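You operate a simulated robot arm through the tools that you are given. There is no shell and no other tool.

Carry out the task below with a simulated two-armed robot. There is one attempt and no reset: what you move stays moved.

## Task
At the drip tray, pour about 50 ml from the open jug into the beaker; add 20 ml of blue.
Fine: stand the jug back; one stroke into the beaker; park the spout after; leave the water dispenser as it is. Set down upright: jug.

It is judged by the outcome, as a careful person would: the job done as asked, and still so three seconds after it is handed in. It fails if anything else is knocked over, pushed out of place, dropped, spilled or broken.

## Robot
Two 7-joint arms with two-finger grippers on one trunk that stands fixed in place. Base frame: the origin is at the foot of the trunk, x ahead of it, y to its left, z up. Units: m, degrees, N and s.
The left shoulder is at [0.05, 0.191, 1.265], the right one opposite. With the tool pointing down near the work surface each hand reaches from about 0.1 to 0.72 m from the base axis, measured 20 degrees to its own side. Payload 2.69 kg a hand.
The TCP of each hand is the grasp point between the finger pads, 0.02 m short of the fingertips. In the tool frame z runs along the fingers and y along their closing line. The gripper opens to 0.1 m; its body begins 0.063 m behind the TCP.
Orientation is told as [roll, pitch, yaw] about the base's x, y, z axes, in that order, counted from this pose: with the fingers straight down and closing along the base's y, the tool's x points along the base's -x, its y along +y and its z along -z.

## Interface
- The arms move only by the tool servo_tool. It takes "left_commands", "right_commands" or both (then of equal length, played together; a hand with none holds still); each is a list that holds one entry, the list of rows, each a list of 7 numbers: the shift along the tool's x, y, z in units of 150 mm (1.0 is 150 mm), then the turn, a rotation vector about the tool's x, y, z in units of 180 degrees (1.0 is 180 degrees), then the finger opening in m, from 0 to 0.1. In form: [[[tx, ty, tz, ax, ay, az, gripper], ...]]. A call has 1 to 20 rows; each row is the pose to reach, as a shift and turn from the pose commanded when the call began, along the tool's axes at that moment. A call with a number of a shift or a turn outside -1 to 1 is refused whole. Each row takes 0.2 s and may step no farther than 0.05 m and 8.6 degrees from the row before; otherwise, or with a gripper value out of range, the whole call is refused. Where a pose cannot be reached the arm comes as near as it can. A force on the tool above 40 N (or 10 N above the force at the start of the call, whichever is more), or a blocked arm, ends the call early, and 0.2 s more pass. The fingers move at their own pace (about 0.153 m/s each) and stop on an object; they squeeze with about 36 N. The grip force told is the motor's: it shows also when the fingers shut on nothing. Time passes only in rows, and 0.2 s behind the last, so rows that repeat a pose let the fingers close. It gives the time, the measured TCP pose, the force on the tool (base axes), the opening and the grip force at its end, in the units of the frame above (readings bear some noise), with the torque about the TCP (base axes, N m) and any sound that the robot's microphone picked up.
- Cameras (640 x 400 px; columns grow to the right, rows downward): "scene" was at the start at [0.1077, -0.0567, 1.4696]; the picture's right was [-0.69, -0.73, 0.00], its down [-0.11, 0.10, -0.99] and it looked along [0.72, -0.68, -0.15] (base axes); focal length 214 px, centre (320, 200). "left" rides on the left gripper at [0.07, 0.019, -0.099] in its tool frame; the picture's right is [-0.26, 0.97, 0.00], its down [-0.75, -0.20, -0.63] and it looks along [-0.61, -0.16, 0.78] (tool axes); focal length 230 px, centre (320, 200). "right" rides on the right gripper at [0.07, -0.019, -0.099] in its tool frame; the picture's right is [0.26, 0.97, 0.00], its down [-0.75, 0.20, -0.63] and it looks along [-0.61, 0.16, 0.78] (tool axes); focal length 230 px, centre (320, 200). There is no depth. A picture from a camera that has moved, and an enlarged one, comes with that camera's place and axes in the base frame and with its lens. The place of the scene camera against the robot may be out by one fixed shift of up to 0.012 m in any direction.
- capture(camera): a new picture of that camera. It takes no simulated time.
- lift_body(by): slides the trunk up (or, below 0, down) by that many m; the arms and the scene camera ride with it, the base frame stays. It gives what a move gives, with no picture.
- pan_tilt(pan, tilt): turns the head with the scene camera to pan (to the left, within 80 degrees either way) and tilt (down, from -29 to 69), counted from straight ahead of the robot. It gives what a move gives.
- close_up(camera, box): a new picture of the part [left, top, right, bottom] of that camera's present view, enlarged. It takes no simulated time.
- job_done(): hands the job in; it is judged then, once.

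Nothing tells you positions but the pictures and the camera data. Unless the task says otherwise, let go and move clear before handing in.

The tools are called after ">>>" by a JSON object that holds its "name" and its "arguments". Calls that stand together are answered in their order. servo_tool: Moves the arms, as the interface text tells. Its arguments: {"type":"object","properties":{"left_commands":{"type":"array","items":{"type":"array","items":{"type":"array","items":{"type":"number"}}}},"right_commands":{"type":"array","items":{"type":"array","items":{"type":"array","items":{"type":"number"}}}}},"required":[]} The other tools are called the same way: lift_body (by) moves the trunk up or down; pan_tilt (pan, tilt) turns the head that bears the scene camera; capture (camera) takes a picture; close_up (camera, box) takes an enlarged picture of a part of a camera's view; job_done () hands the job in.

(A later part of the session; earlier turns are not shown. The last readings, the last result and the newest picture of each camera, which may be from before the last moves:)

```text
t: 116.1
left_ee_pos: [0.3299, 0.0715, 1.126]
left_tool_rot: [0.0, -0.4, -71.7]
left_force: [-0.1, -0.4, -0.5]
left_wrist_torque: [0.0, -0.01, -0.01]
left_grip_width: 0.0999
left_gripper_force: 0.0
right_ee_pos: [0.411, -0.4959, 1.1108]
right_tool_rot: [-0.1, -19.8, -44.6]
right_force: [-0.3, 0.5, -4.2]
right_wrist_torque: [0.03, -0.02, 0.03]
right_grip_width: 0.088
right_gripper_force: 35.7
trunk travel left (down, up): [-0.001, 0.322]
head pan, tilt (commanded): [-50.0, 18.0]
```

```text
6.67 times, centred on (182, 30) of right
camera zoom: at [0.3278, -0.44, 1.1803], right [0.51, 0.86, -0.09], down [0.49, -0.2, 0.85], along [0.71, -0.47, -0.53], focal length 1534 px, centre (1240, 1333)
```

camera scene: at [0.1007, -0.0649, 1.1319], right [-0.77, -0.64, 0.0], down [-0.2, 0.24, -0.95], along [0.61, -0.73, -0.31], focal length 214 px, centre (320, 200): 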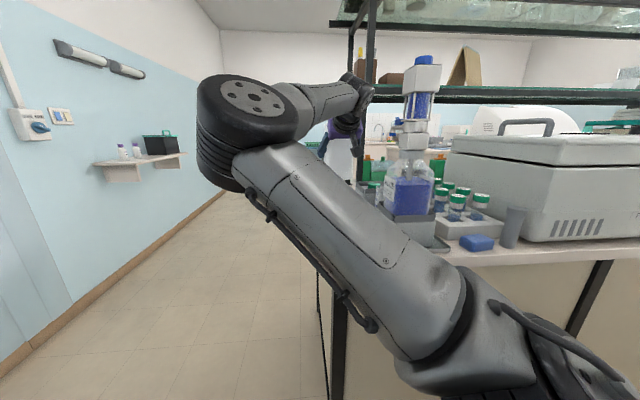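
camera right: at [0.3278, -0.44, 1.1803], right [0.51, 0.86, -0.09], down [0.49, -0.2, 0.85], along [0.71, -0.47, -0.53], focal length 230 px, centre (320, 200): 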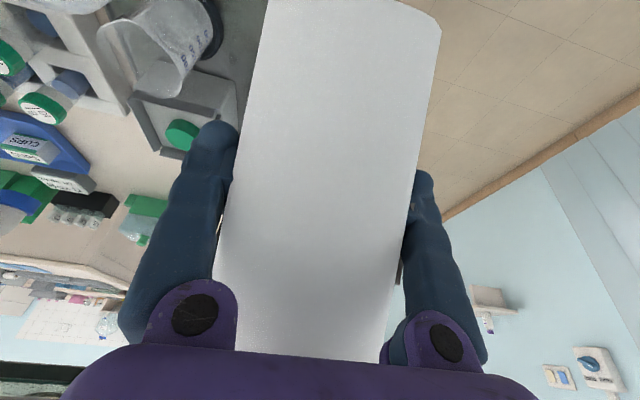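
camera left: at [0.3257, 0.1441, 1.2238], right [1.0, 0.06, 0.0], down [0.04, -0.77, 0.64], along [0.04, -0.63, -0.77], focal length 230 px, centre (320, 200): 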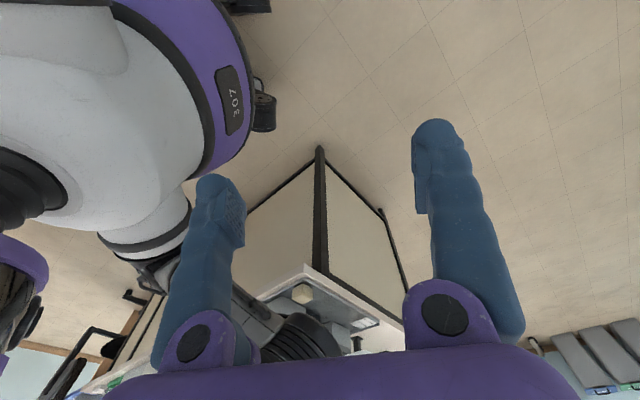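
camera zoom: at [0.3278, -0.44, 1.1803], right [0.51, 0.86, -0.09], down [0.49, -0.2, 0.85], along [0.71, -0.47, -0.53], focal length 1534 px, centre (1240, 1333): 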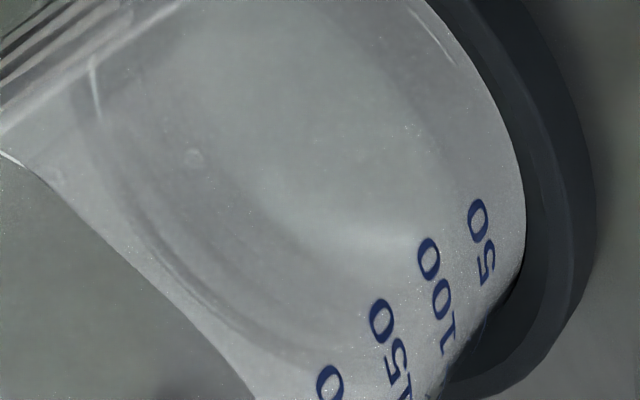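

I can see an arc inside the beaker that could be the water surface. Zooming further to identify it.

>>> {"name": "close_up", "arguments": {"camera": "right", "box": [145, 10, 195, 55]}}

>>> {"name": "close_up", "arguments": {"camera": "right", "box": [180, 0, 222, 40]}}

```text
8.89 times, centred on (170, 32) of right
camera zoom: at [0.3278, -0.44, 1.1803], right [0.51, 0.86, -0.09], down [0.49, -0.2, 0.85], along [0.71, -0.47, -0.53], focal length 2045 px, centre (1653, 1689)
```

zoom: 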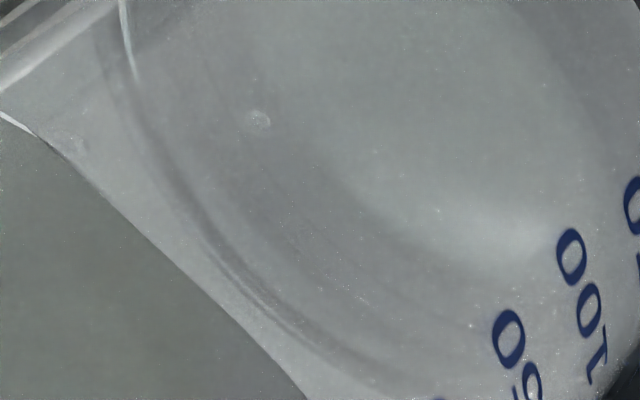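

```text
10.00 times, centred on (201, 20) of right
camera zoom: at [0.3278, -0.44, 1.1803], right [0.51, 0.86, -0.09], down [0.49, -0.2, 0.85], along [0.71, -0.47, -0.53], focal length 2301 px, centre (1510, 2000)
```

zoom: 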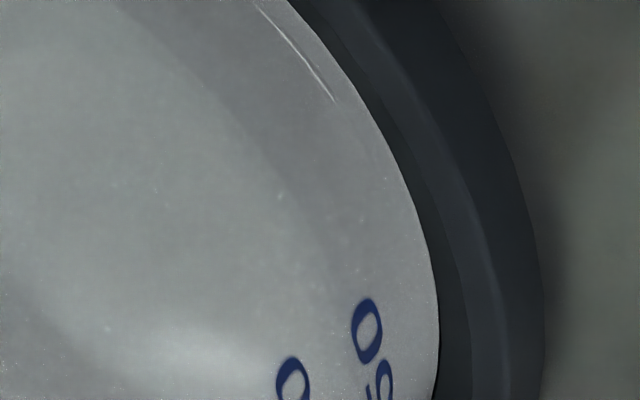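

The shading is ambiguous (refraction in the glass), so I want a low side view of the beaker where the water line is unmistakable. I'll level the jug again and then turn the hand toward the beaker from the left side.

>>> {"name": "servo_tool", "arguments": {"right_commands": [[[0.037, 0.04, 0.058, 0, -0.0333, 0, 0.08], [0.073, 0.08, 0.115, 0, -0.0667, 0, 0.08], [0.11, 0.12, 0.173, 0, -0.1, 0, 0.08], [0.146, 0.16, 0.23, 0, -0.1333, 0, 0.08], [0.183, 0.2, 0.288, 0, -0.1667, 0, 0.08], [0.183, 0.2, 0.288, 0, -0.1667, 0, 0.08]]]}}

>>> {"name": "capture", "arguments": {"camera": "right"}}

```text
t: 117.5
left_ee_pos: [0.3303, 0.0724, 1.127]
left_tool_rot: [0.1, -0.5, -71.7]
left_force: [-0.5, 0.0, -0.6]
left_wrist_torque: [0.0, 0.01, 0.01]
left_grip_width: 0.1004
left_gripper_force: 0.0
right_ee_pos: [0.4248, -0.4682, 1.0605]
right_tool_rot: [-0.1, -50.0, -44.6]
right_force: [0.4, 0.2, -3.9]
right_wrist_torque: [0.03, 0.06, 0.0]
right_grip_width: 0.0878
right_gripper_force: 35.8
trunk travel left (down, up): [-0.001, 0.322]
head pan, tilt (commanded): [-50.0, 18.0]
```

```text
taken
camera right: at [0.3262, -0.3963, 1.0709], right [0.56, 0.8, -0.2], down [0.14, 0.14, 0.98], along [0.82, -0.58, -0.03], focal length 230 px, centre (320, 200)
```

right: 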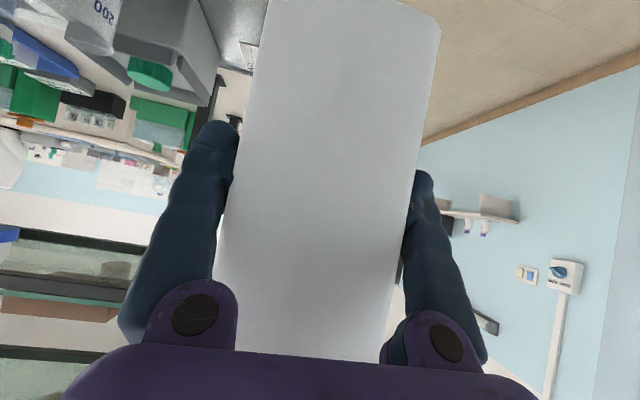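

>>> {"name": "servo_tool", "arguments": {"right_commands": [[[0, 0, 0, 0.0266, 0.0167, 0.0223, 0.08], [0, 0, 0, 0.0532, 0.0333, 0.0447, 0.08], [0, 0, 0, 0.0798, 0.05, 0.067, 0.08], [0, 0, 0, 0.1064, 0.0667, 0.0893, 0.08], [0, 0, 0, 0.1064, 0.0667, 0.0893, 0.08]]]}}

>>> {"name": "capture", "arguments": {"camera": "right"}}

>>> {"name": "close_up", "arguments": {"camera": "right", "box": [60, 0, 220, 130]}}

```text
t: 118.7
left_ee_pos: [0.3302, 0.0714, 1.1255]
left_tool_rot: [0.1, -0.5, -71.7]
left_force: [0.5, 0.4, -0.3]
left_wrist_torque: [0.02, 0.01, -0.02]
left_grip_width: 0.0999
left_gripper_force: 0.0
right_ee_pos: [0.4251, -0.4679, 1.061]
right_tool_rot: [-3.4, -38.2, -67.6]
right_force: [0.4, -0.3, -4.0]
right_wrist_torque: [0.06, 0.0, 0.0]
right_grip_width: 0.0875
right_gripper_force: 36.4
trunk travel left (down, up): [-0.001, 0.322]
head pan, tilt (commanded): [-50.0, 18.0]
```

```text
taken
camera right: at [0.3684, -0.3645, 1.0962], right [0.83, 0.52, -0.2], down [0.3, -0.1, 0.95], along [0.48, -0.85, -0.24], focal length 230 px, centre (320, 200)
```

right: 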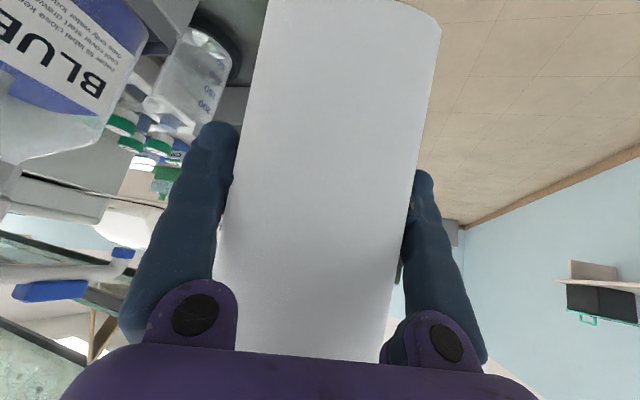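

```text
3.08 times, centred on (140, 65) of right
camera zoom: at [0.3684, -0.3645, 1.0962], right [0.83, 0.52, -0.2], down [0.3, -0.1, 0.95], along [0.48, -0.85, -0.24], focal length 708 px, centre (874, 615)
```

zoom: 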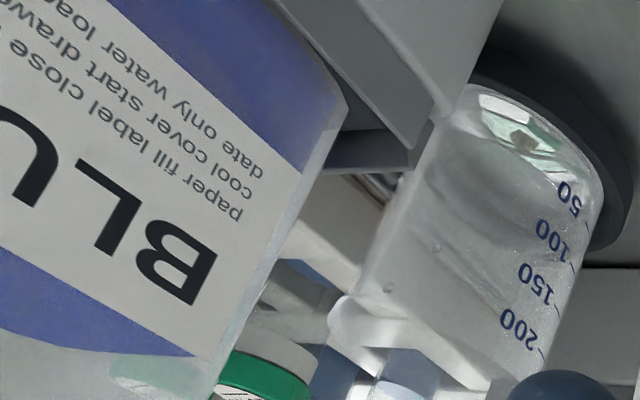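

Now the water at the beaker's bottom is visible through refraction. Zooming in.

>>> {"name": "close_up", "arguments": {"camera": "right", "box": [160, 15, 224, 75]}}

>>> {"name": "close_up", "arguments": {"camera": "right", "box": [176, 20, 216, 60]}}

```text
6.67 times, centred on (192, 45) of right
camera zoom: at [0.3684, -0.3645, 1.0962], right [0.83, 0.52, -0.2], down [0.3, -0.1, 0.95], along [0.48, -0.85, -0.24], focal length 1534 px, centre (1173, 1233)
```

zoom: 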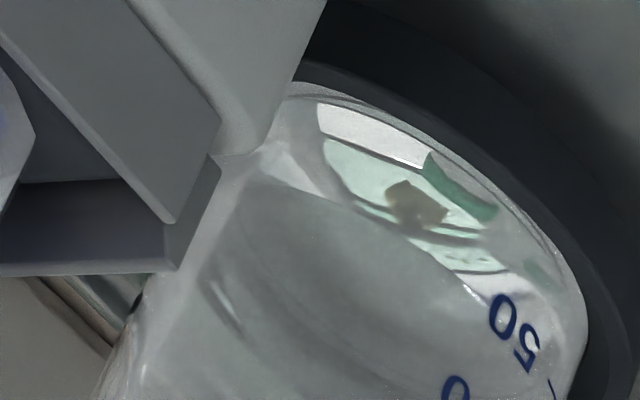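

```text
10.00 times, centred on (196, 40) of right
camera zoom: at [0.3684, -0.3645, 1.0962], right [0.83, 0.52, -0.2], down [0.3, -0.1, 0.95], along [0.48, -0.85, -0.24], focal length 2301 px, centre (1560, 1800)
```

zoom: 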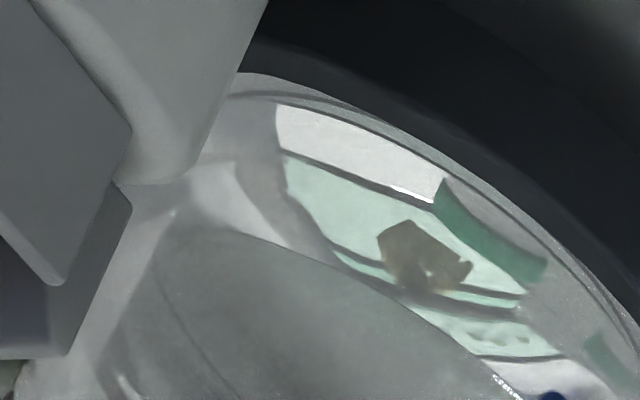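

>>> {"name": "close_up", "arguments": {"camera": "right", "box": [192, 38, 222, 66]}}

>>> {"name": "close_up", "arguments": {"camera": "right", "box": [150, 20, 240, 110]}}

```text
14.29 times, centred on (207, 52) of right
camera zoom: at [0.3684, -0.3645, 1.0962], right [0.83, 0.52, -0.2], down [0.3, -0.1, 0.95], along [0.48, -0.85, -0.24], focal length 3287 px, centre (1934, 2314)
```

zoom: 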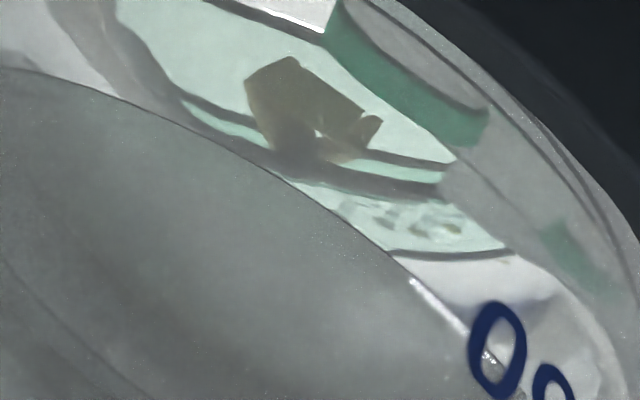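

```text
4.44 times, centred on (195, 65) of right
camera zoom: at [0.3684, -0.3645, 1.0962], right [0.83, 0.52, -0.2], down [0.3, -0.1, 0.95], along [0.48, -0.85, -0.24], focal length 1022 px, centre (876, 800)
```

zoom: 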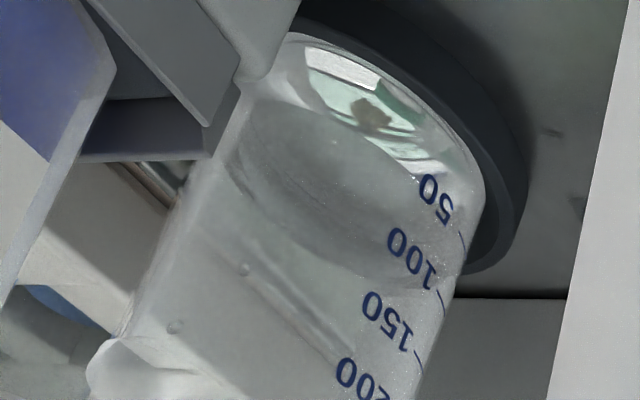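

The bright waterline runs right through the "50" label, level with its tick, so the beaker holds about 50 ml. Now I'll return the jug: first undo this look-around rotation.

>>> {"name": "servo_tool", "arguments": {"right_commands": [[[0, 0, 0, -0.0266, -0.0167, -0.0223, 0.08], [0, 0, 0, -0.0532, -0.0333, -0.0447, 0.08], [0, 0, 0, -0.0798, -0.05, -0.067, 0.08], [0, 0, 0, -0.1064, -0.0667, -0.0893, 0.08], [0, 0, 0, -0.1064, -0.0667, -0.0893, 0.08]]]}}

>>> {"name": "capture", "arguments": {"camera": "right"}}

>>> {"name": "close_up", "arguments": {"camera": "right", "box": [60, 0, 260, 130]}}

```text
t: 119.9
left_ee_pos: [0.3295, 0.0723, 1.1256]
left_tool_rot: [0.1, -0.6, -71.7]
left_force: [1.4, -1.2, 0.1]
left_wrist_torque: [0.0, 0.01, 0.0]
left_grip_width: 0.0999
left_gripper_force: 0.1
right_ee_pos: [0.4258, -0.4665, 1.0597]
right_tool_rot: [-0.1, -49.9, -44.6]
right_force: [0.2, 0.5, -3.5]
right_wrist_torque: [0.04, 0.01, 0.03]
right_grip_width: 0.0875
right_gripper_force: 35.8
trunk travel left (down, up): [-0.001, 0.322]
head pan, tilt (commanded): [-50.0, 18.0]
```

```text
taken
camera right: at [0.326, -0.395, 1.071], right [0.56, 0.8, -0.2], down [0.14, 0.14, 0.98], along [0.82, -0.58, -0.03], focal length 230 px, centre (320, 200)
```

right: 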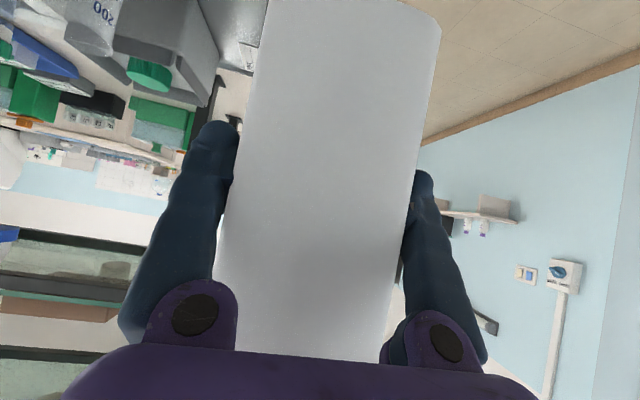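

```text
3.08 times, centred on (160, 65) of right
camera zoom: at [0.326, -0.395, 1.071], right [0.56, 0.8, -0.2], down [0.14, 0.14, 0.98], along [0.82, -0.58, -0.03], focal length 708 px, centre (812, 615)
```

zoom: 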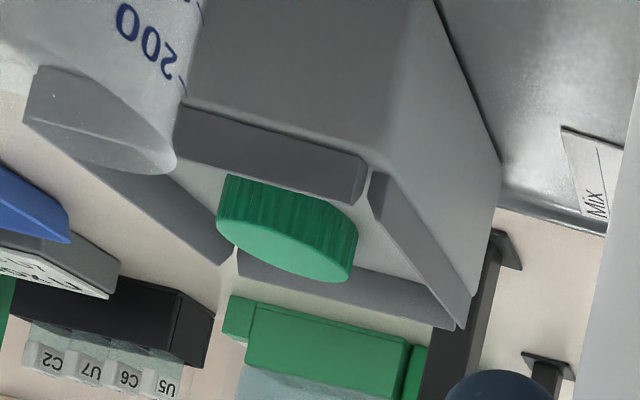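

The caddy still lines up with the bench, so the earlier brush didn't displace it. Moving the jug over its original spot (a few mm further from the caddy), still raised.

>>> {"name": "servo_tool", "arguments": {"right_commands": [[[-0.053, -0.076, 0.08, 0, 0, 0, 0.08], [-0.107, -0.151, 0.17, 0, 0, 0, 0.08], [-0.16, -0.227, 0.27, 0, 0, 0, 0.08], [-0.214, -0.303, 0.38, 0, 0, 0, 0.08], [-0.267, -0.379, 0.49, 0, 0, 0, 0.08], [-0.32, -0.454, 0.6, 0, 0, 0, 0.08], [-0.374, -0.53, 0.705, 0, 0, 0, 0.08], [-0.374, -0.53, 0.705, 0, 0, 0, 0.08]]]}}

>>> {"name": "capture", "arguments": {"camera": "right"}}

>>> {"name": "close_up", "arguments": {"camera": "scene", "box": [310, 120, 440, 260]}}

```text
t: 121.7
left_ee_pos: [0.3293, 0.0716, 1.1268]
left_tool_rot: [0.1, -0.5, -71.7]
left_force: [-0.1, -0.1, 0.0]
left_wrist_torque: [-0.01, 0.01, -0.01]
left_grip_width: 0.0999
left_gripper_force: 0.1
right_ee_pos: [0.4515, -0.6048, 1.0339]
right_tool_rot: [-0.1, -49.9, -44.7]
right_force: [0.3, 0.4, -4.1]
right_wrist_torque: [0.06, 0.11, 0.02]
right_grip_width: 0.0876
right_gripper_force: 36.0
trunk travel left (down, up): [-0.001, 0.322]
head pan, tilt (commanded): [-50.0, 18.0]
```

```text
taken
camera right: at [0.3527, -0.534, 1.0458], right [0.56, 0.8, -0.2], down [0.14, 0.14, 0.98], along [0.82, -0.58, -0.04], focal length 230 px, centre (320, 200)
```

right: 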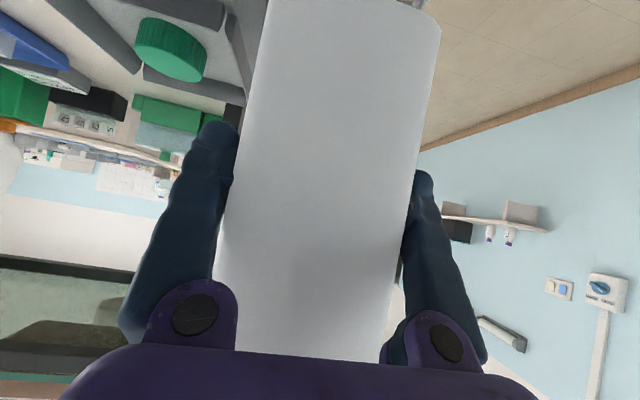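

```text
2.86 times, centred on (375, 190) of scene
camera zoom: at [0.1006, -0.0649, 1.1319], right [-0.77, -0.64, 0.0], down [-0.2, 0.24, -0.95], along [0.61, -0.73, -0.31], focal length 613 px, centre (163, 229)
```

zoom: 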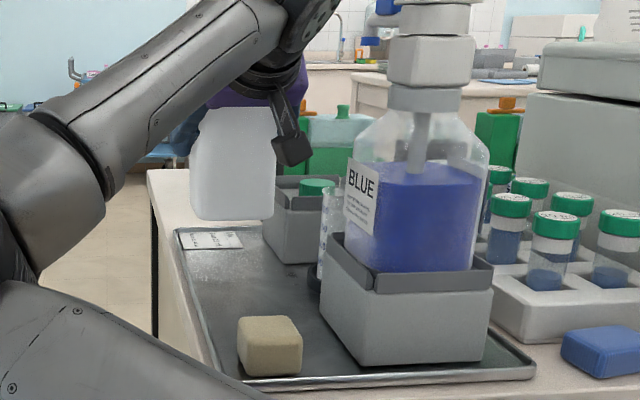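

The jug hovers upright over its spot. Lowering to just above the tray.

>>> {"name": "servo_tool", "arguments": {"right_commands": [[[0.07, 0, 0.059, 0, 0, 0, 0.08], [0.14, 0, 0.118, 0, 0, 0, 0.08], [0.21, 0, 0.177, 0, 0, 0, 0.08], [0.281, 0, 0.236, 0, 0, 0, 0.08], [0.281, 0, 0.236, 0, 0, 0, 0.08]]]}}

>>> {"name": "close_up", "arguments": {"camera": "scene", "box": [310, 120, 440, 260]}}

```text
t: 122.9
left_ee_pos: [0.3292, 0.0725, 1.1276]
left_tool_rot: [0.1, -0.5, -71.6]
left_force: [-0.3, 0.2, 0.5]
left_wrist_torque: [0.0, 0.04, 0.01]
left_grip_width: 0.1002
left_gripper_force: 0.0
right_ee_pos: [0.4514, -0.6075, 0.9798]
right_tool_rot: [-0.1, -49.9, -44.6]
right_force: [-0.1, 0.6, -3.7]
right_wrist_torque: [0.09, 0.08, -0.01]
right_grip_width: 0.0879
right_gripper_force: 36.0
trunk travel left (down, up): [-0.001, 0.322]
head pan, tilt (commanded): [-50.0, 18.0]
```

```text
2.86 times, centred on (375, 190) of scene
camera zoom: at [0.1006, -0.0649, 1.1319], right [-0.77, -0.64, 0.0], down [-0.2, 0.24, -0.95], along [0.61, -0.73, -0.31], focal length 613 px, centre (163, 229)
```

zoom: 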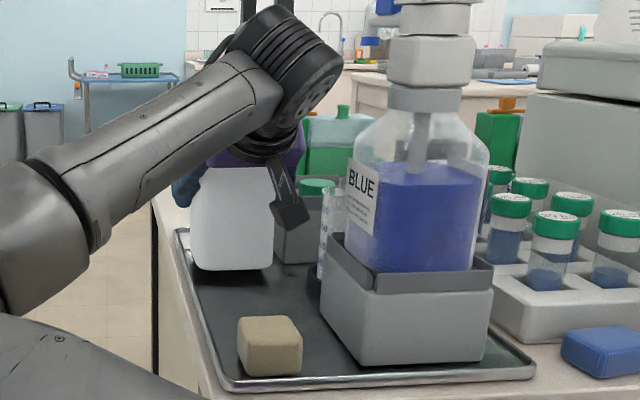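

Still carrying the weight; lowering in millimetre steps until it rests.

>>> {"name": "servo_tool", "arguments": {"right_commands": [[[0.013, 0, 0.011, 0, 0, 0, 0.08], [0.026, 0, 0.021, 0, 0, 0, 0.08], [0.026, 0, 0.021, 0, 0, 0, 0.08]]]}}

```text
t: 123.7
left_ee_pos: [0.3289, 0.0722, 1.1267]
left_tool_rot: [0.1, -0.5, -71.8]
left_force: [-0.1, -0.1, 0.7]
left_wrist_torque: [0.0, 0.01, 0.02]
left_grip_width: 0.1
left_gripper_force: 0.1
right_ee_pos: [0.4506, -0.6062, 0.9739]
right_tool_rot: [-0.1, -49.9, -44.5]
right_force: [0.0, 0.4, -4.5]
right_wrist_torque: [0.04, 0.05, 0.05]
right_grip_width: 0.0877
right_gripper_force: 36.4
trunk travel left (down, up): [-0.001, 0.322]
head pan, tilt (commanded): [-50.0, 18.0]
```

>>> {"name": "servo_tool", "arguments": {"right_commands": [[[0.008, 0, 0.006, 0, 0, 0, 0.08], [0.015, 0, 0.013, 0, 0, 0, 0.08], [0.015, 0, 0.013, 0, 0, 0, 0.08]]]}}

```text
t: 124.5
left_ee_pos: [0.329, 0.0713, 1.1259]
left_tool_rot: [0.1, -0.5, -71.8]
left_force: [0.8, -0.3, -0.2]
left_wrist_torque: [0.0, 0.0, -0.03]
left_grip_width: 0.0998
left_gripper_force: 0.1
right_ee_pos: [0.4516, -0.6067, 0.971]
right_tool_rot: [-0.1, -50.0, -44.6]
right_force: [-0.3, -0.1, -3.3]
right_wrist_torque: [0.04, 0.02, 0.0]
right_grip_width: 0.0876
right_gripper_force: 36.1
trunk travel left (down, up): [-0.001, 0.322]
head pan, tilt (commanded): [-50.0, 18.0]
```

>>> {"name": "servo_tool", "arguments": {"right_commands": [[[0.008, 0, 0.006, 0, 0, 0, 0.08], [0.01, 0, 0.009, 0, 0, 0, 0.08], [0.01, 0, 0.009, 0, 0, 0, 0.08]]]}}

>>> {"name": "close_up", "arguments": {"camera": "scene", "box": [310, 170, 400, 240]}}

```text
t: 125.3
left_ee_pos: [0.3296, 0.0719, 1.1276]
left_tool_rot: [0.1, -0.6, -71.8]
left_force: [-0.3, -0.4, 0.1]
left_wrist_torque: [0.0, 0.04, -0.02]
left_grip_width: 0.1
left_gripper_force: 0.1
right_ee_pos: [0.4515, -0.6057, 0.9723]
right_tool_rot: [-0.1, -50.0, -44.7]
right_force: [-1.1, -1.8, 3.8]
right_wrist_torque: [-0.17, -0.19, -0.09]
right_grip_width: 0.0877
right_gripper_force: 36.4
trunk travel left (down, up): [-0.001, 0.322]
head pan, tilt (commanded): [-50.0, 18.0]
```

```text
5.71 times, centred on (355, 205) of scene
camera zoom: at [0.1, -0.0643, 1.1321], right [-0.77, -0.64, 0.0], down [-0.2, 0.24, -0.95], along [0.61, -0.73, -0.31], focal length 1226 px, centre (120, 171)
```

zoom: 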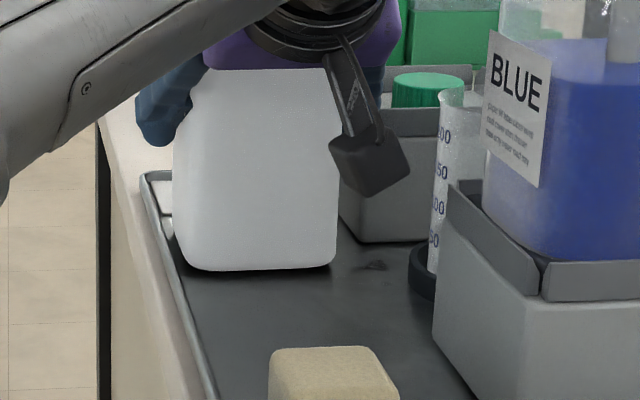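

The jug has touched down (force reversed). Opening only slightly, to 94 mm, to release without touching the neighbours.

>>> {"name": "servo_tool", "arguments": {"right_commands": [[[-0.005, 0, -0.004, 0, 0, 0, 0.088], [-0.005, 0, -0.004, 0, 0, 0, 0.091], [-0.005, 0, -0.004, 0, 0, 0, 0.0935], [-0.005, 0, -0.004, 0, 0, 0, 0.0935]]]}}

>>> {"name": "capture", "arguments": {"camera": "right"}}

>>> {"name": "close_up", "arguments": {"camera": "scene", "box": [310, 150, 400, 240]}}

```text
t: 126.3
left_ee_pos: [0.33, 0.072, 1.1268]
left_tool_rot: [0.0, -0.6, -71.7]
left_force: [-0.8, -0.9, -0.2]
left_wrist_torque: [-0.01, -0.05, -0.01]
left_grip_width: 0.1001
left_gripper_force: 0.0
right_ee_pos: [0.4501, -0.6064, 0.9703]
right_tool_rot: [-0.1, -50.0, -44.6]
right_force: [-0.7, -0.4, 0.4]
right_wrist_torque: [0.02, -0.03, 0.0]
right_grip_width: 0.0934
right_gripper_force: 0.1
trunk travel left (down, up): [-0.001, 0.322]
head pan, tilt (commanded): [-50.0, 18.0]
```

```text
taken
camera right: at [0.3525, -0.5344, 0.9821], right [0.56, 0.8, -0.2], down [0.14, 0.14, 0.98], along [0.82, -0.58, -0.03], focal length 230 px, centre (320, 200)
```

right: 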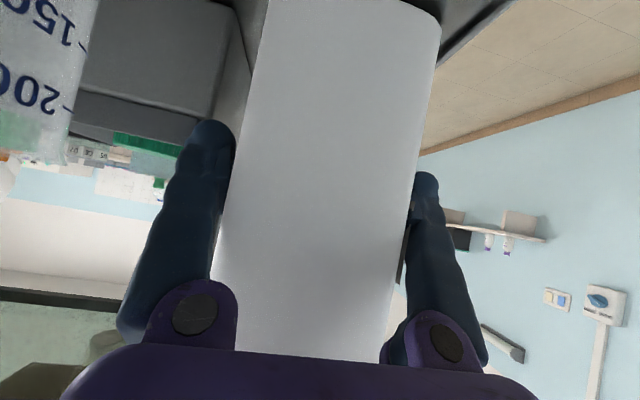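

```text
4.44 times, centred on (355, 195) of scene
camera zoom: at [0.1004, -0.0645, 1.132], right [-0.77, -0.64, 0.0], down [-0.2, 0.24, -0.95], along [0.61, -0.73, -0.31], focal length 953 px, centre (164, 222)
```

zoom: 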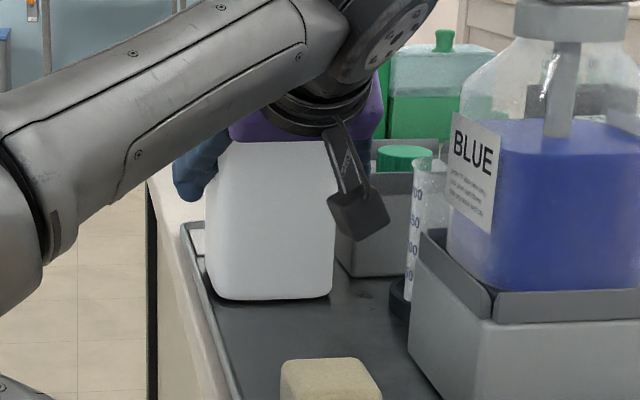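

Released cleanly with no force. Retreating along the tool axis, slowly first.

>>> {"name": "servo_tool", "arguments": {"right_commands": [[[0, 0, -0.07, 0, 0, 0, 0.0935], [0, 0, -0.15, 0, 0, 0, 0.0935], [0, 0, -0.25, 0, 0, 0, 0.0935]]]}}

>>> {"name": "capture", "arguments": {"camera": "right"}}

```text
t: 127.1
left_ee_pos: [0.3303, 0.0724, 1.1269]
left_tool_rot: [0.0, -0.5, -71.8]
left_force: [0.7, -0.4, 0.1]
left_wrist_torque: [0.0, 0.01, -0.01]
left_grip_width: 0.1001
left_gripper_force: 0.1
right_ee_pos: [0.4305, -0.5862, 0.9948]
right_tool_rot: [-0.2, -49.9, -44.6]
right_force: [-0.4, 0.8, 0.3]
right_wrist_torque: [0.03, 0.01, 0.01]
right_grip_width: 0.0934
right_gripper_force: 0.0
trunk travel left (down, up): [-0.001, 0.322]
head pan, tilt (commanded): [-50.0, 18.0]
```

```text
taken
camera right: at [0.3319, -0.5147, 1.0054], right [0.56, 0.8, -0.2], down [0.14, 0.14, 0.98], along [0.81, -0.58, -0.03], focal length 230 px, centre (320, 200)
```

right: 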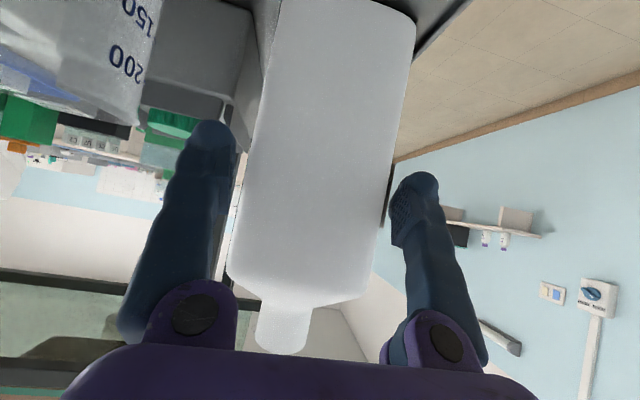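

Clean so far; continuing the retreat to the standoff.

>>> {"name": "servo_tool", "arguments": {"right_commands": [[[0, 0, -0.15, 0, 0, 0, 0.0935], [0, 0.05, -0.3, 0, 0, 0, 0.0935], [0, 0.1, -0.45, 0, 0, 0, 0.0935], [0, 0.15, -0.6, 0, 0, 0, 0.0935], [0, 0.2, -0.7, 0, 0, 0, 0.0935], [0, 0.2, -0.7, 0, 0, 0, 0.0935]]]}}

>>> {"name": "capture", "arguments": {"camera": "right"}}

>>> {"name": "capture", "arguments": {"camera": "scene"}}

>>> {"name": "close_up", "arguments": {"camera": "scene", "box": [310, 120, 440, 260]}}

```text
t: 128.5
left_ee_pos: [0.3307, 0.0721, 1.1261]
left_tool_rot: [0.2, -0.5, -71.8]
left_force: [0.1, 0.4, -0.4]
left_wrist_torque: [0.0, -0.02, 0.0]
left_grip_width: 0.1003
left_gripper_force: 0.0
right_ee_pos: [0.394, -0.5071, 1.0626]
right_tool_rot: [-0.1, -49.9, -44.6]
right_force: [0.3, 0.0, -0.3]
right_wrist_torque: [-0.01, -0.01, 0.0]
right_grip_width: 0.0937
right_gripper_force: 0.1
trunk travel left (down, up): [-0.001, 0.322]
head pan, tilt (commanded): [-50.0, 18.0]
```

```text
taken
camera right: at [0.2955, -0.4352, 1.0734], right [0.56, 0.8, -0.2], down [0.14, 0.14, 0.98], along [0.81, -0.58, -0.04], focal length 230 px, centre (320, 200)
```

right: 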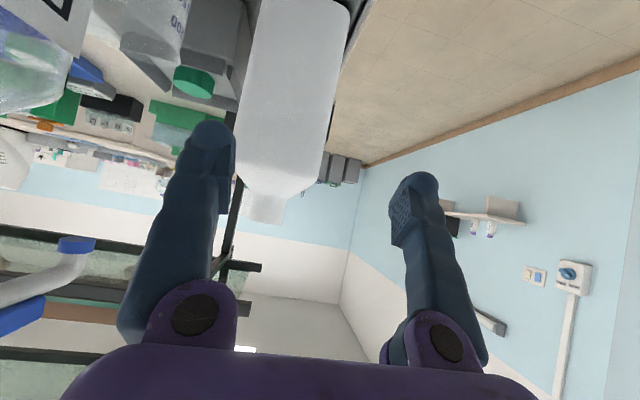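

```text
taken
camera scene: at [0.1003, -0.0645, 1.132], right [-0.77, -0.64, 0.0], down [-0.2, 0.24, -0.95], along [0.61, -0.73, -0.31], focal length 214 px, centre (320, 200)
```

scene: 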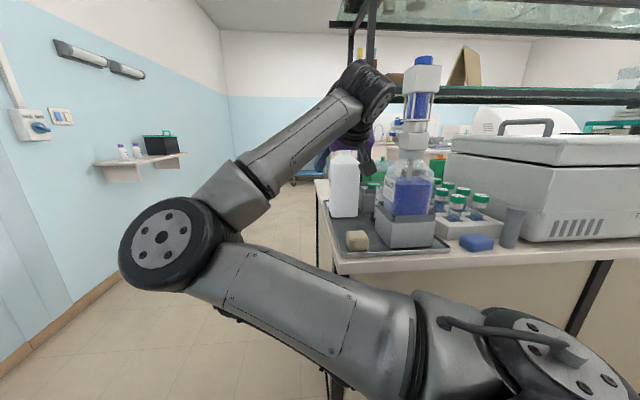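

```text
2.86 times, centred on (375, 190) of scene
camera zoom: at [0.1003, -0.0645, 1.132], right [-0.77, -0.64, 0.0], down [-0.2, 0.24, -0.95], along [0.61, -0.73, -0.31], focal length 613 px, centre (163, 229)
```

zoom: 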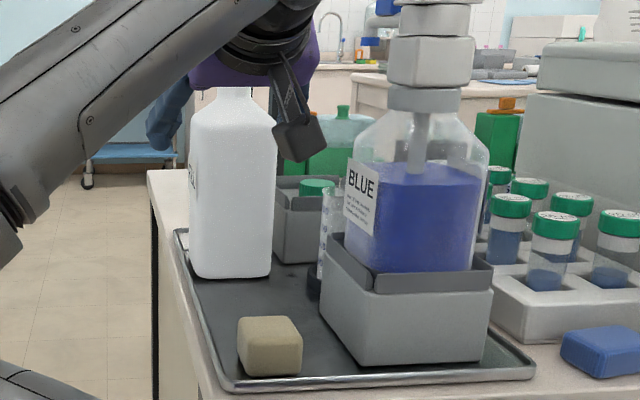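

The jug stands upright on its spot. Next is the stroke: I'll raise the trunk back up (the right hand is clear of everything vertically) so I can work tool-down over the dispenser.

>>> {"name": "lift_body", "arguments": {"by": 0.16}}

>>> {"name": "lift_body", "arguments": {"by": 0.16}}

>>> {"name": "capture", "arguments": {"camera": "scene"}}

>>> {"name": "capture", "arguments": {"camera": "left"}}

```text
t: 130.3
left_ee_pos: [0.3296, 0.0721, 1.285]
left_tool_rot: [0.1, -0.5, -71.7]
left_force: [0.6, 0.3, -0.4]
left_wrist_torque: [-0.02, 0.03, -0.05]
left_grip_width: 0.1
left_gripper_force: 0.1
right_ee_pos: [0.3935, -0.5077, 1.2212]
right_tool_rot: [0.0, -50.0, -44.6]
right_force: [0.6, -0.7, -0.3]
right_wrist_torque: [0.02, 0.01, -0.01]
right_grip_width: 0.0937
right_gripper_force: 0.1
trunk travel left (down, up): [-0.161, 0.162]
head pan, tilt (commanded): [-50.0, 18.0]
```

```text
t: 132.1
left_ee_pos: [0.3293, 0.0702, 1.4457]
left_tool_rot: [0.0, -0.4, -71.6]
left_force: [-0.7, 0.0, 0.0]
left_wrist_torque: [-0.02, 0.02, 0.01]
left_grip_width: 0.1
left_gripper_force: 0.1
right_ee_pos: [0.3948, -0.5073, 1.3818]
right_tool_rot: [-0.1, -49.9, -44.6]
right_force: [0.4, 0.1, -0.4]
right_wrist_torque: [-0.01, -0.02, -0.04]
right_grip_width: 0.0934
right_gripper_force: 0.0
trunk travel left (down, up): [-0.321, 0.002]
head pan, tilt (commanded): [-50.0, 18.0]
```

```text
taken
camera scene: at [0.1005, -0.0645, 1.4519], right [-0.77, -0.64, 0.0], down [-0.2, 0.24, -0.95], along [0.61, -0.73, -0.31], focal length 214 px, centre (320, 200)
```

scene: 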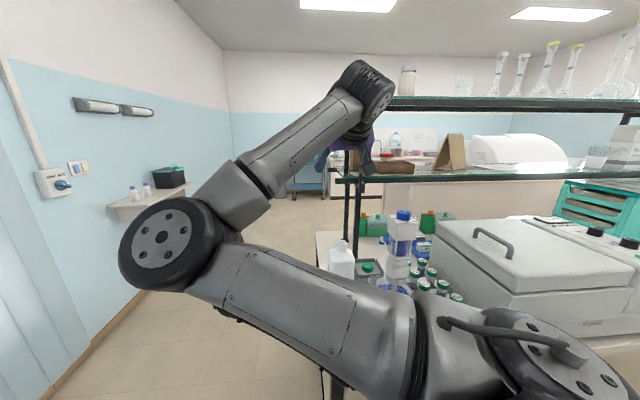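

```text
taken
camera left: at [0.3255, 0.1445, 1.5437], right [1.0, 0.06, 0.0], down [0.04, -0.77, 0.64], along [0.04, -0.63, -0.77], focal length 230 px, centre (320, 200)
```

left: 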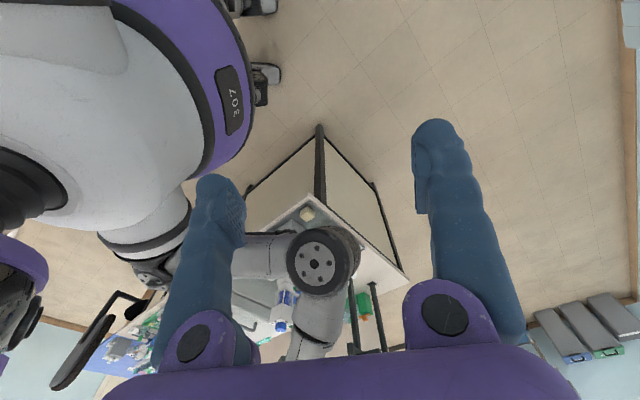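

Jug, caddy and dispenser all look fine. I'll bring the tool vertical and look at the dispenser from above to verify dial and spout before the stroke.

>>> {"name": "servo_tool", "arguments": {"right_commands": [[[0.018, -0.019, -0.022, 0, 0.0397, 0, 0.0935], [0.036, -0.038, -0.043, 0, 0.0794, 0, 0.0935], [0.054, -0.057, -0.065, 0, 0.119, 0, 0.0935], [0.073, -0.075, -0.087, 0, 0.1587, 0, 0.0935], [0.091, -0.094, -0.109, 0, 0.1984, 0, 0.0935], [0.109, -0.113, -0.13, 0, 0.2381, 0, 0.0935], [0.127, -0.132, -0.152, 0, 0.2778, 0, 0.0935], [0.127, -0.132, -0.152, 0, 0.2778, 0, 0.0935]]]}}

>>> {"name": "capture", "arguments": {"camera": "right"}}

>>> {"name": "close_up", "arguments": {"camera": "right", "box": [180, 40, 340, 200]}}

```text
t: 133.9
left_ee_pos: [0.3298, 0.0728, 1.4469]
left_tool_rot: [0.1, -0.5, -71.7]
left_force: [0.5, -0.6, -0.8]
left_wrist_torque: [-0.01, 0.01, -0.02]
left_grip_width: 0.1002
left_gripper_force: 0.1
right_ee_pos: [0.36, -0.5012, 1.3832]
right_tool_rot: [-0.1, 0.1, -44.7]
right_force: [0.4, -0.5, -0.5]
right_wrist_torque: [-0.04, 0.01, 0.0]
right_grip_width: 0.0936
right_gripper_force: 0.1
trunk travel left (down, up): [-0.321, 0.002]
head pan, tilt (commanded): [-50.0, 18.0]
```

```text
taken
camera right: at [0.297, -0.4648, 1.483], right [0.5, 0.87, 0.0], down [0.68, -0.39, 0.63], along [0.54, -0.31, -0.78], focal length 230 px, centre (320, 200)
```

right: 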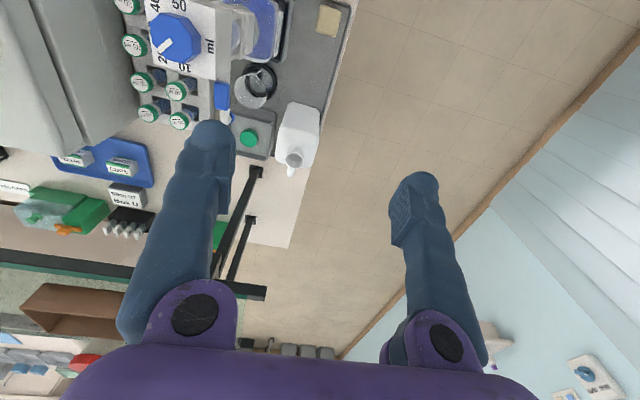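

```text
2.50 times, centred on (260, 120) of right
camera zoom: at [0.297, -0.4648, 1.483], right [0.5, 0.87, 0.0], down [0.68, -0.39, 0.63], along [0.54, -0.31, -0.78], focal length 575 px, centre (470, 400)
```

zoom: 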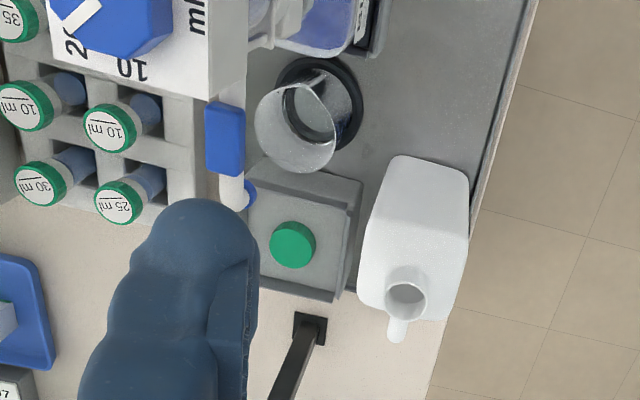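

Dial at 20, spout tip over the beaker (offset ≲1 cm, beaker radius 3 cm), jug and caddy in place. Now moving closed fingers above the knob's centre.

>>> {"name": "servo_tool", "arguments": {"right_commands": [[[0.03, -0.136, 0.0, 0, 0, 0, 0.06], [0.06, -0.273, 0.0, 0, 0, 0, 0.03], [0.09, -0.409, 0.05, 0, 0, 0, 0.0], [0.118, -0.545, 0.1, 0, 0, 0, 0.0], [0.148, -0.682, 0.16, 0, 0, 0, 0.0], [0.177, -0.818, 0.22, 0, 0, 0, 0.0], [0.177, -0.818, 0.22, 0, 0, 0, 0.0]]]}}

>>> {"name": "capture", "arguments": {"camera": "right"}}

>>> {"name": "close_up", "arguments": {"camera": "right", "box": [250, 40, 410, 200]}}

```text
t: 135.5
left_ee_pos: [0.3289, 0.0719, 1.4453]
left_tool_rot: [0.2, -0.4, -71.8]
left_force: [-0.5, 0.5, -0.5]
left_wrist_torque: [0.01, -0.01, 0.0]
left_grip_width: 0.1
left_gripper_force: 0.1
right_ee_pos: [0.2539, -0.569, 1.35]
right_tool_rot: [-0.1, 0.1, -44.7]
right_force: [0.1, 0.6, -0.1]
right_wrist_torque: [-0.01, -0.01, 0.01]
right_grip_width: 0.0
right_gripper_force: 29.7
trunk travel left (down, up): [-0.321, 0.002]
head pan, tilt (commanded): [-50.0, 18.0]
```

```text
taken
camera right: at [0.1921, -0.532, 1.4493], right [0.5, 0.87, 0.0], down [0.68, -0.39, 0.63], along [0.55, -0.31, -0.78], focal length 230 px, centre (320, 200)
```

right: 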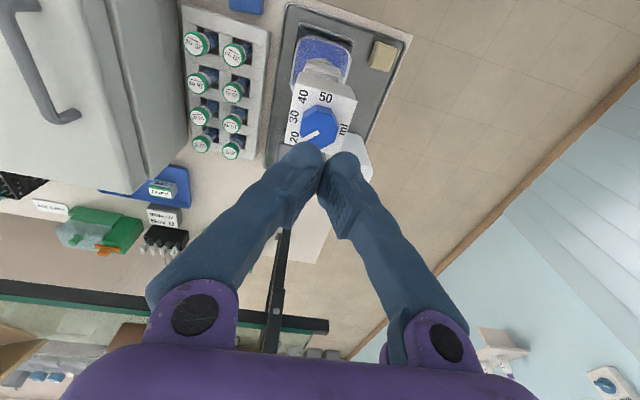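

```text
2.50 times, centred on (330, 120) of right
camera zoom: at [0.1921, -0.532, 1.4493], right [0.5, 0.87, 0.0], down [0.68, -0.39, 0.63], along [0.55, -0.31, -0.78], focal length 575 px, centre (295, 400)
```

zoom: 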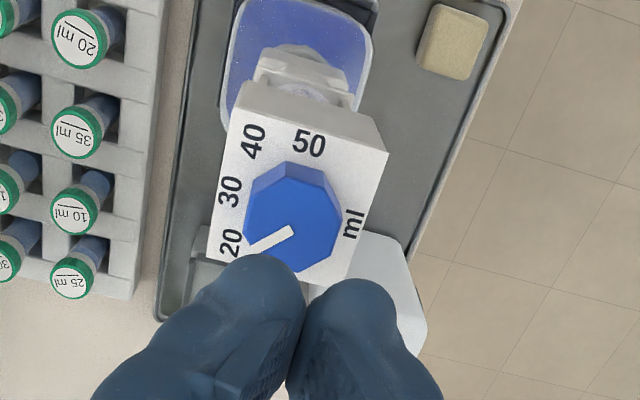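

Centred over the knob (within 1 mm), dial at 20. Descending to just above the knob.

>>> {"name": "servo_tool", "arguments": {"right_commands": [[[0, 0.003, 0.12, 0, 0, 0, 0.0], [0, 0.003, 0.24, 0, 0, 0, 0.0], [0, 0.003, 0.34, 0, 0, 0, 0.0], [0, 0.003, 0.34, 0, 0, 0, 0.0]]]}}

>>> {"name": "capture", "arguments": {"camera": "right"}}

>>> {"name": "capture", "arguments": {"camera": "scene"}}

```text
t: 136.5
left_ee_pos: [0.3284, 0.0726, 1.4458]
left_tool_rot: [0.1, -0.5, -71.8]
left_force: [-0.1, -0.6, -1.4]
left_wrist_torque: [-0.03, 0.01, -0.01]
left_grip_width: 0.0999
left_gripper_force: 0.1
right_ee_pos: [0.2541, -0.5678, 1.2981]
right_tool_rot: [-0.1, 0.1, -44.8]
right_force: [-0.3, -0.8, 0.9]
right_wrist_torque: [0.01, -0.02, -0.02]
right_grip_width: 0.0
right_gripper_force: 29.5
trunk travel left (down, up): [-0.321, 0.002]
head pan, tilt (commanded): [-50.0, 18.0]
```

```text
taken
camera right: at [0.1917, -0.5319, 1.3978], right [0.5, 0.87, 0.0], down [0.68, -0.39, 0.63], along [0.55, -0.31, -0.78], focal length 230 px, centre (320, 200)
```

right: 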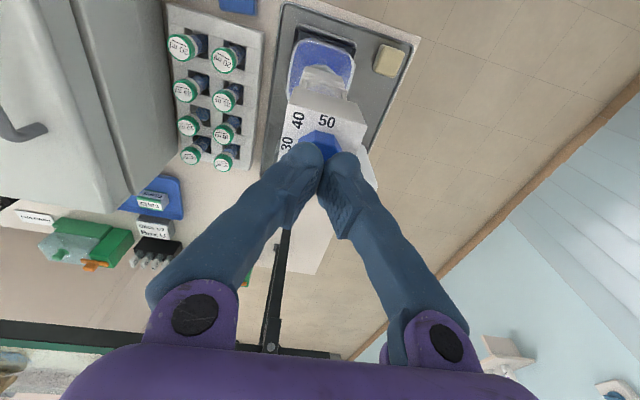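

```text
taken
camera scene: at [0.1002, -0.0643, 1.452], right [-0.77, -0.64, 0.0], down [-0.2, 0.24, -0.95], along [0.61, -0.73, -0.31], focal length 214 px, centre (320, 200)
```

scene: 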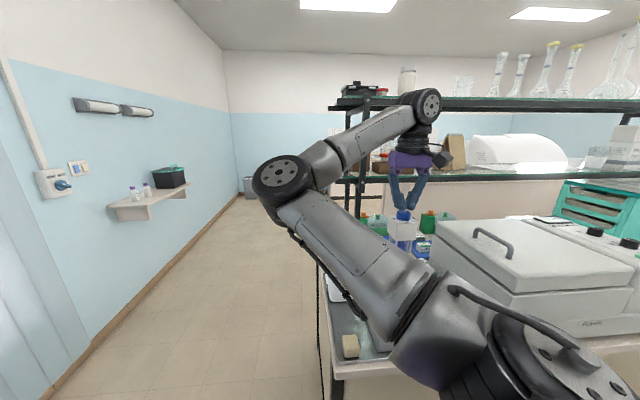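

The head camera shows the fingertips right over the knob. Now the single stroke: pressing down steadily.

>>> {"name": "servo_tool", "arguments": {"right_commands": [[[0, 0, 0.04, 0, 0, 0, 0.0], [0, 0, 0.08, 0, 0, 0, 0.0], [0, 0, 0.12, 0, 0, 0, 0.0], [0, 0, 0.16, 0, 0, 0, 0.0], [0, 0, 0.2, 0, 0, 0, 0.0]]]}}

>>> {"name": "close_up", "arguments": {"camera": "scene", "box": [350, 150, 450, 290]}}

>>> {"name": "capture", "arguments": {"camera": "right"}}

```text
t: 137.7
left_ee_pos: [0.3281, 0.0748, 1.446]
left_tool_rot: [0.1, -0.6, -71.7]
left_force: [1.3, 0.5, -0.3]
left_wrist_torque: [-0.03, -0.03, -0.02]
left_grip_width: 0.0998
left_gripper_force: 0.0
right_ee_pos: [0.2533, -0.5676, 1.271]
right_tool_rot: [-0.3, 0.0, -44.7]
right_force: [2.1, -4.2, 17.2]
right_wrist_torque: [-0.04, -0.07, 0.0]
right_grip_width: 0.0059
right_gripper_force: 29.5
trunk travel left (down, up): [-0.321, 0.002]
head pan, tilt (commanded): [-50.0, 18.0]
heard: click
```

```text
2.86 times, centred on (400, 220) of scene
camera zoom: at [0.0997, -0.0628, 1.4525], right [-0.77, -0.64, 0.0], down [-0.2, 0.24, -0.95], along [0.61, -0.73, -0.31], focal length 613 px, centre (91, 143)
```

zoom: 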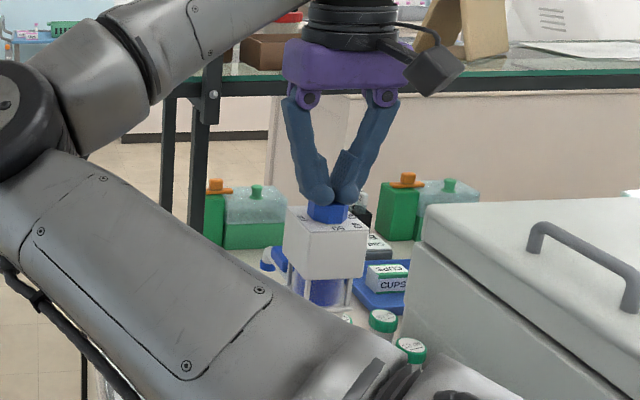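

```text
taken
camera right: at [0.1915, -0.5314, 1.3701], right [0.5, 0.87, 0.0], down [0.68, -0.38, 0.63], along [0.55, -0.32, -0.78], focal length 230 px, centre (320, 200)
```

right: 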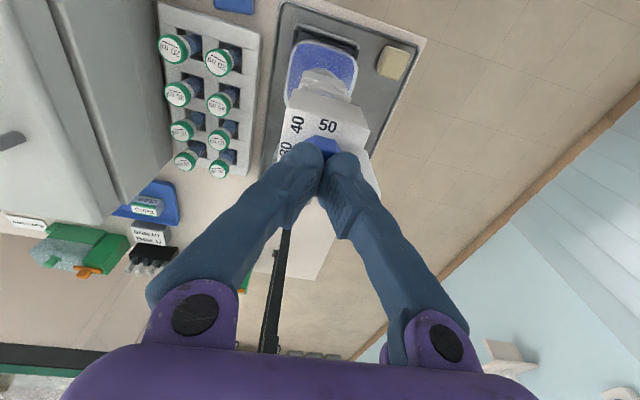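

I heard a click with 17 N and ~20 mm of travel. Before releasing, I'll check the beaker for blue.

>>> {"name": "capture", "arguments": {"camera": "left"}}

>>> {"name": "close_up", "arguments": {"camera": "left", "box": [260, 190, 380, 330]}}

>>> {"name": "close_up", "arguments": {"camera": "right", "box": [270, 60, 390, 200]}}

```text
taken
camera left: at [0.3246, 0.1462, 1.5441], right [1.0, 0.06, 0.0], down [0.04, -0.77, 0.64], along [0.04, -0.64, -0.77], focal length 230 px, centre (320, 200)
```

left: 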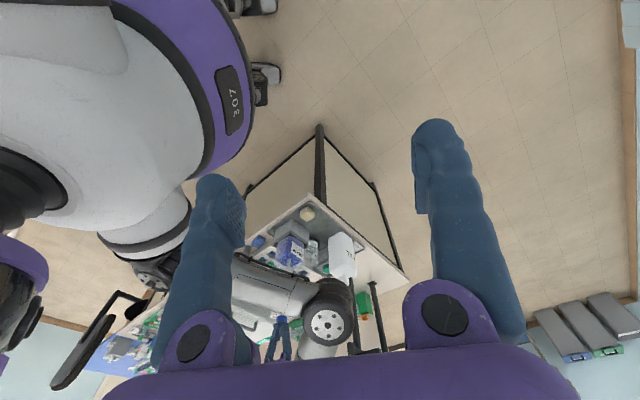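

```text
2.86 times, centred on (320, 260) of left
camera zoom: at [0.3246, 0.1462, 1.5441], right [1.0, 0.06, 0.0], down [0.04, -0.77, 0.64], along [0.04, -0.64, -0.77], focal length 657 px, centre (320, 29)
```

zoom: 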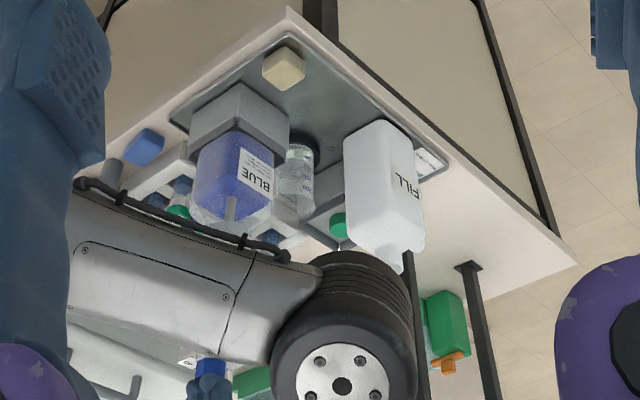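

```text
2.86 times, centred on (330, 130) of right
camera zoom: at [0.1915, -0.5314, 1.3701], right [0.5, 0.87, 0.0], down [0.68, -0.38, 0.63], along [0.55, -0.32, -0.78], focal length 657 px, centre (291, 400)
```

zoom: 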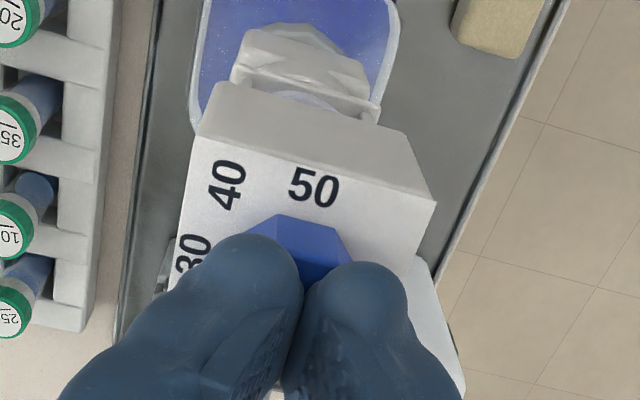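

>>> {"name": "close_up", "arguments": {"camera": "left", "box": [295, 232, 335, 272]}}

```text
10.00 times, centred on (315, 252) of left
camera zoom: at [0.3246, 0.1462, 1.5441], right [1.0, 0.06, 0.0], down [0.04, -0.77, 0.64], along [0.04, -0.64, -0.77], focal length 2301 px, centre (370, -320)
```

zoom: 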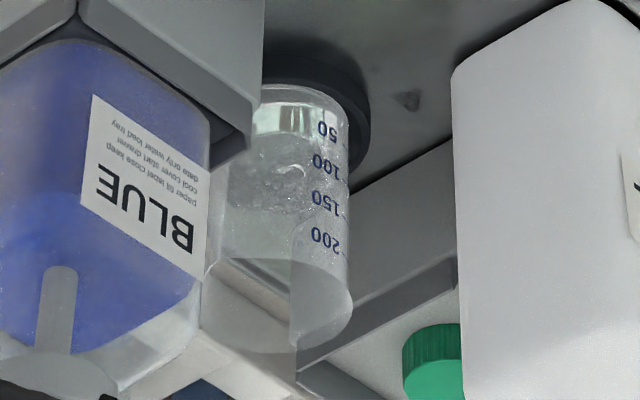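

>>> {"name": "close_up", "arguments": {"camera": "left", "box": [303, 236, 327, 262]}}

```text
15.38 times, centred on (315, 249) of left
camera zoom: at [0.3246, 0.1462, 1.5441], right [1.0, 0.06, 0.0], down [0.04, -0.77, 0.64], along [0.04, -0.64, -0.77], focal length 3540 px, centre (397, -554)
```

zoom: 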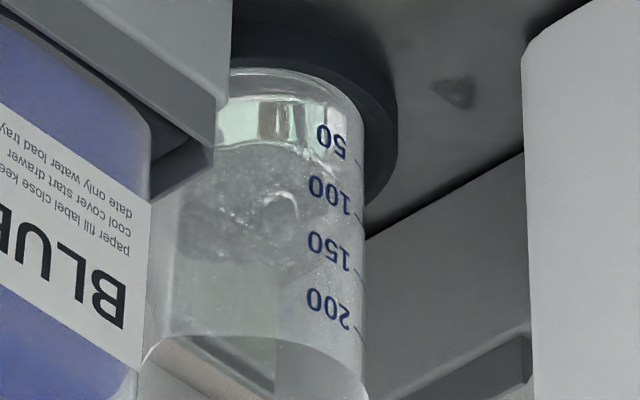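

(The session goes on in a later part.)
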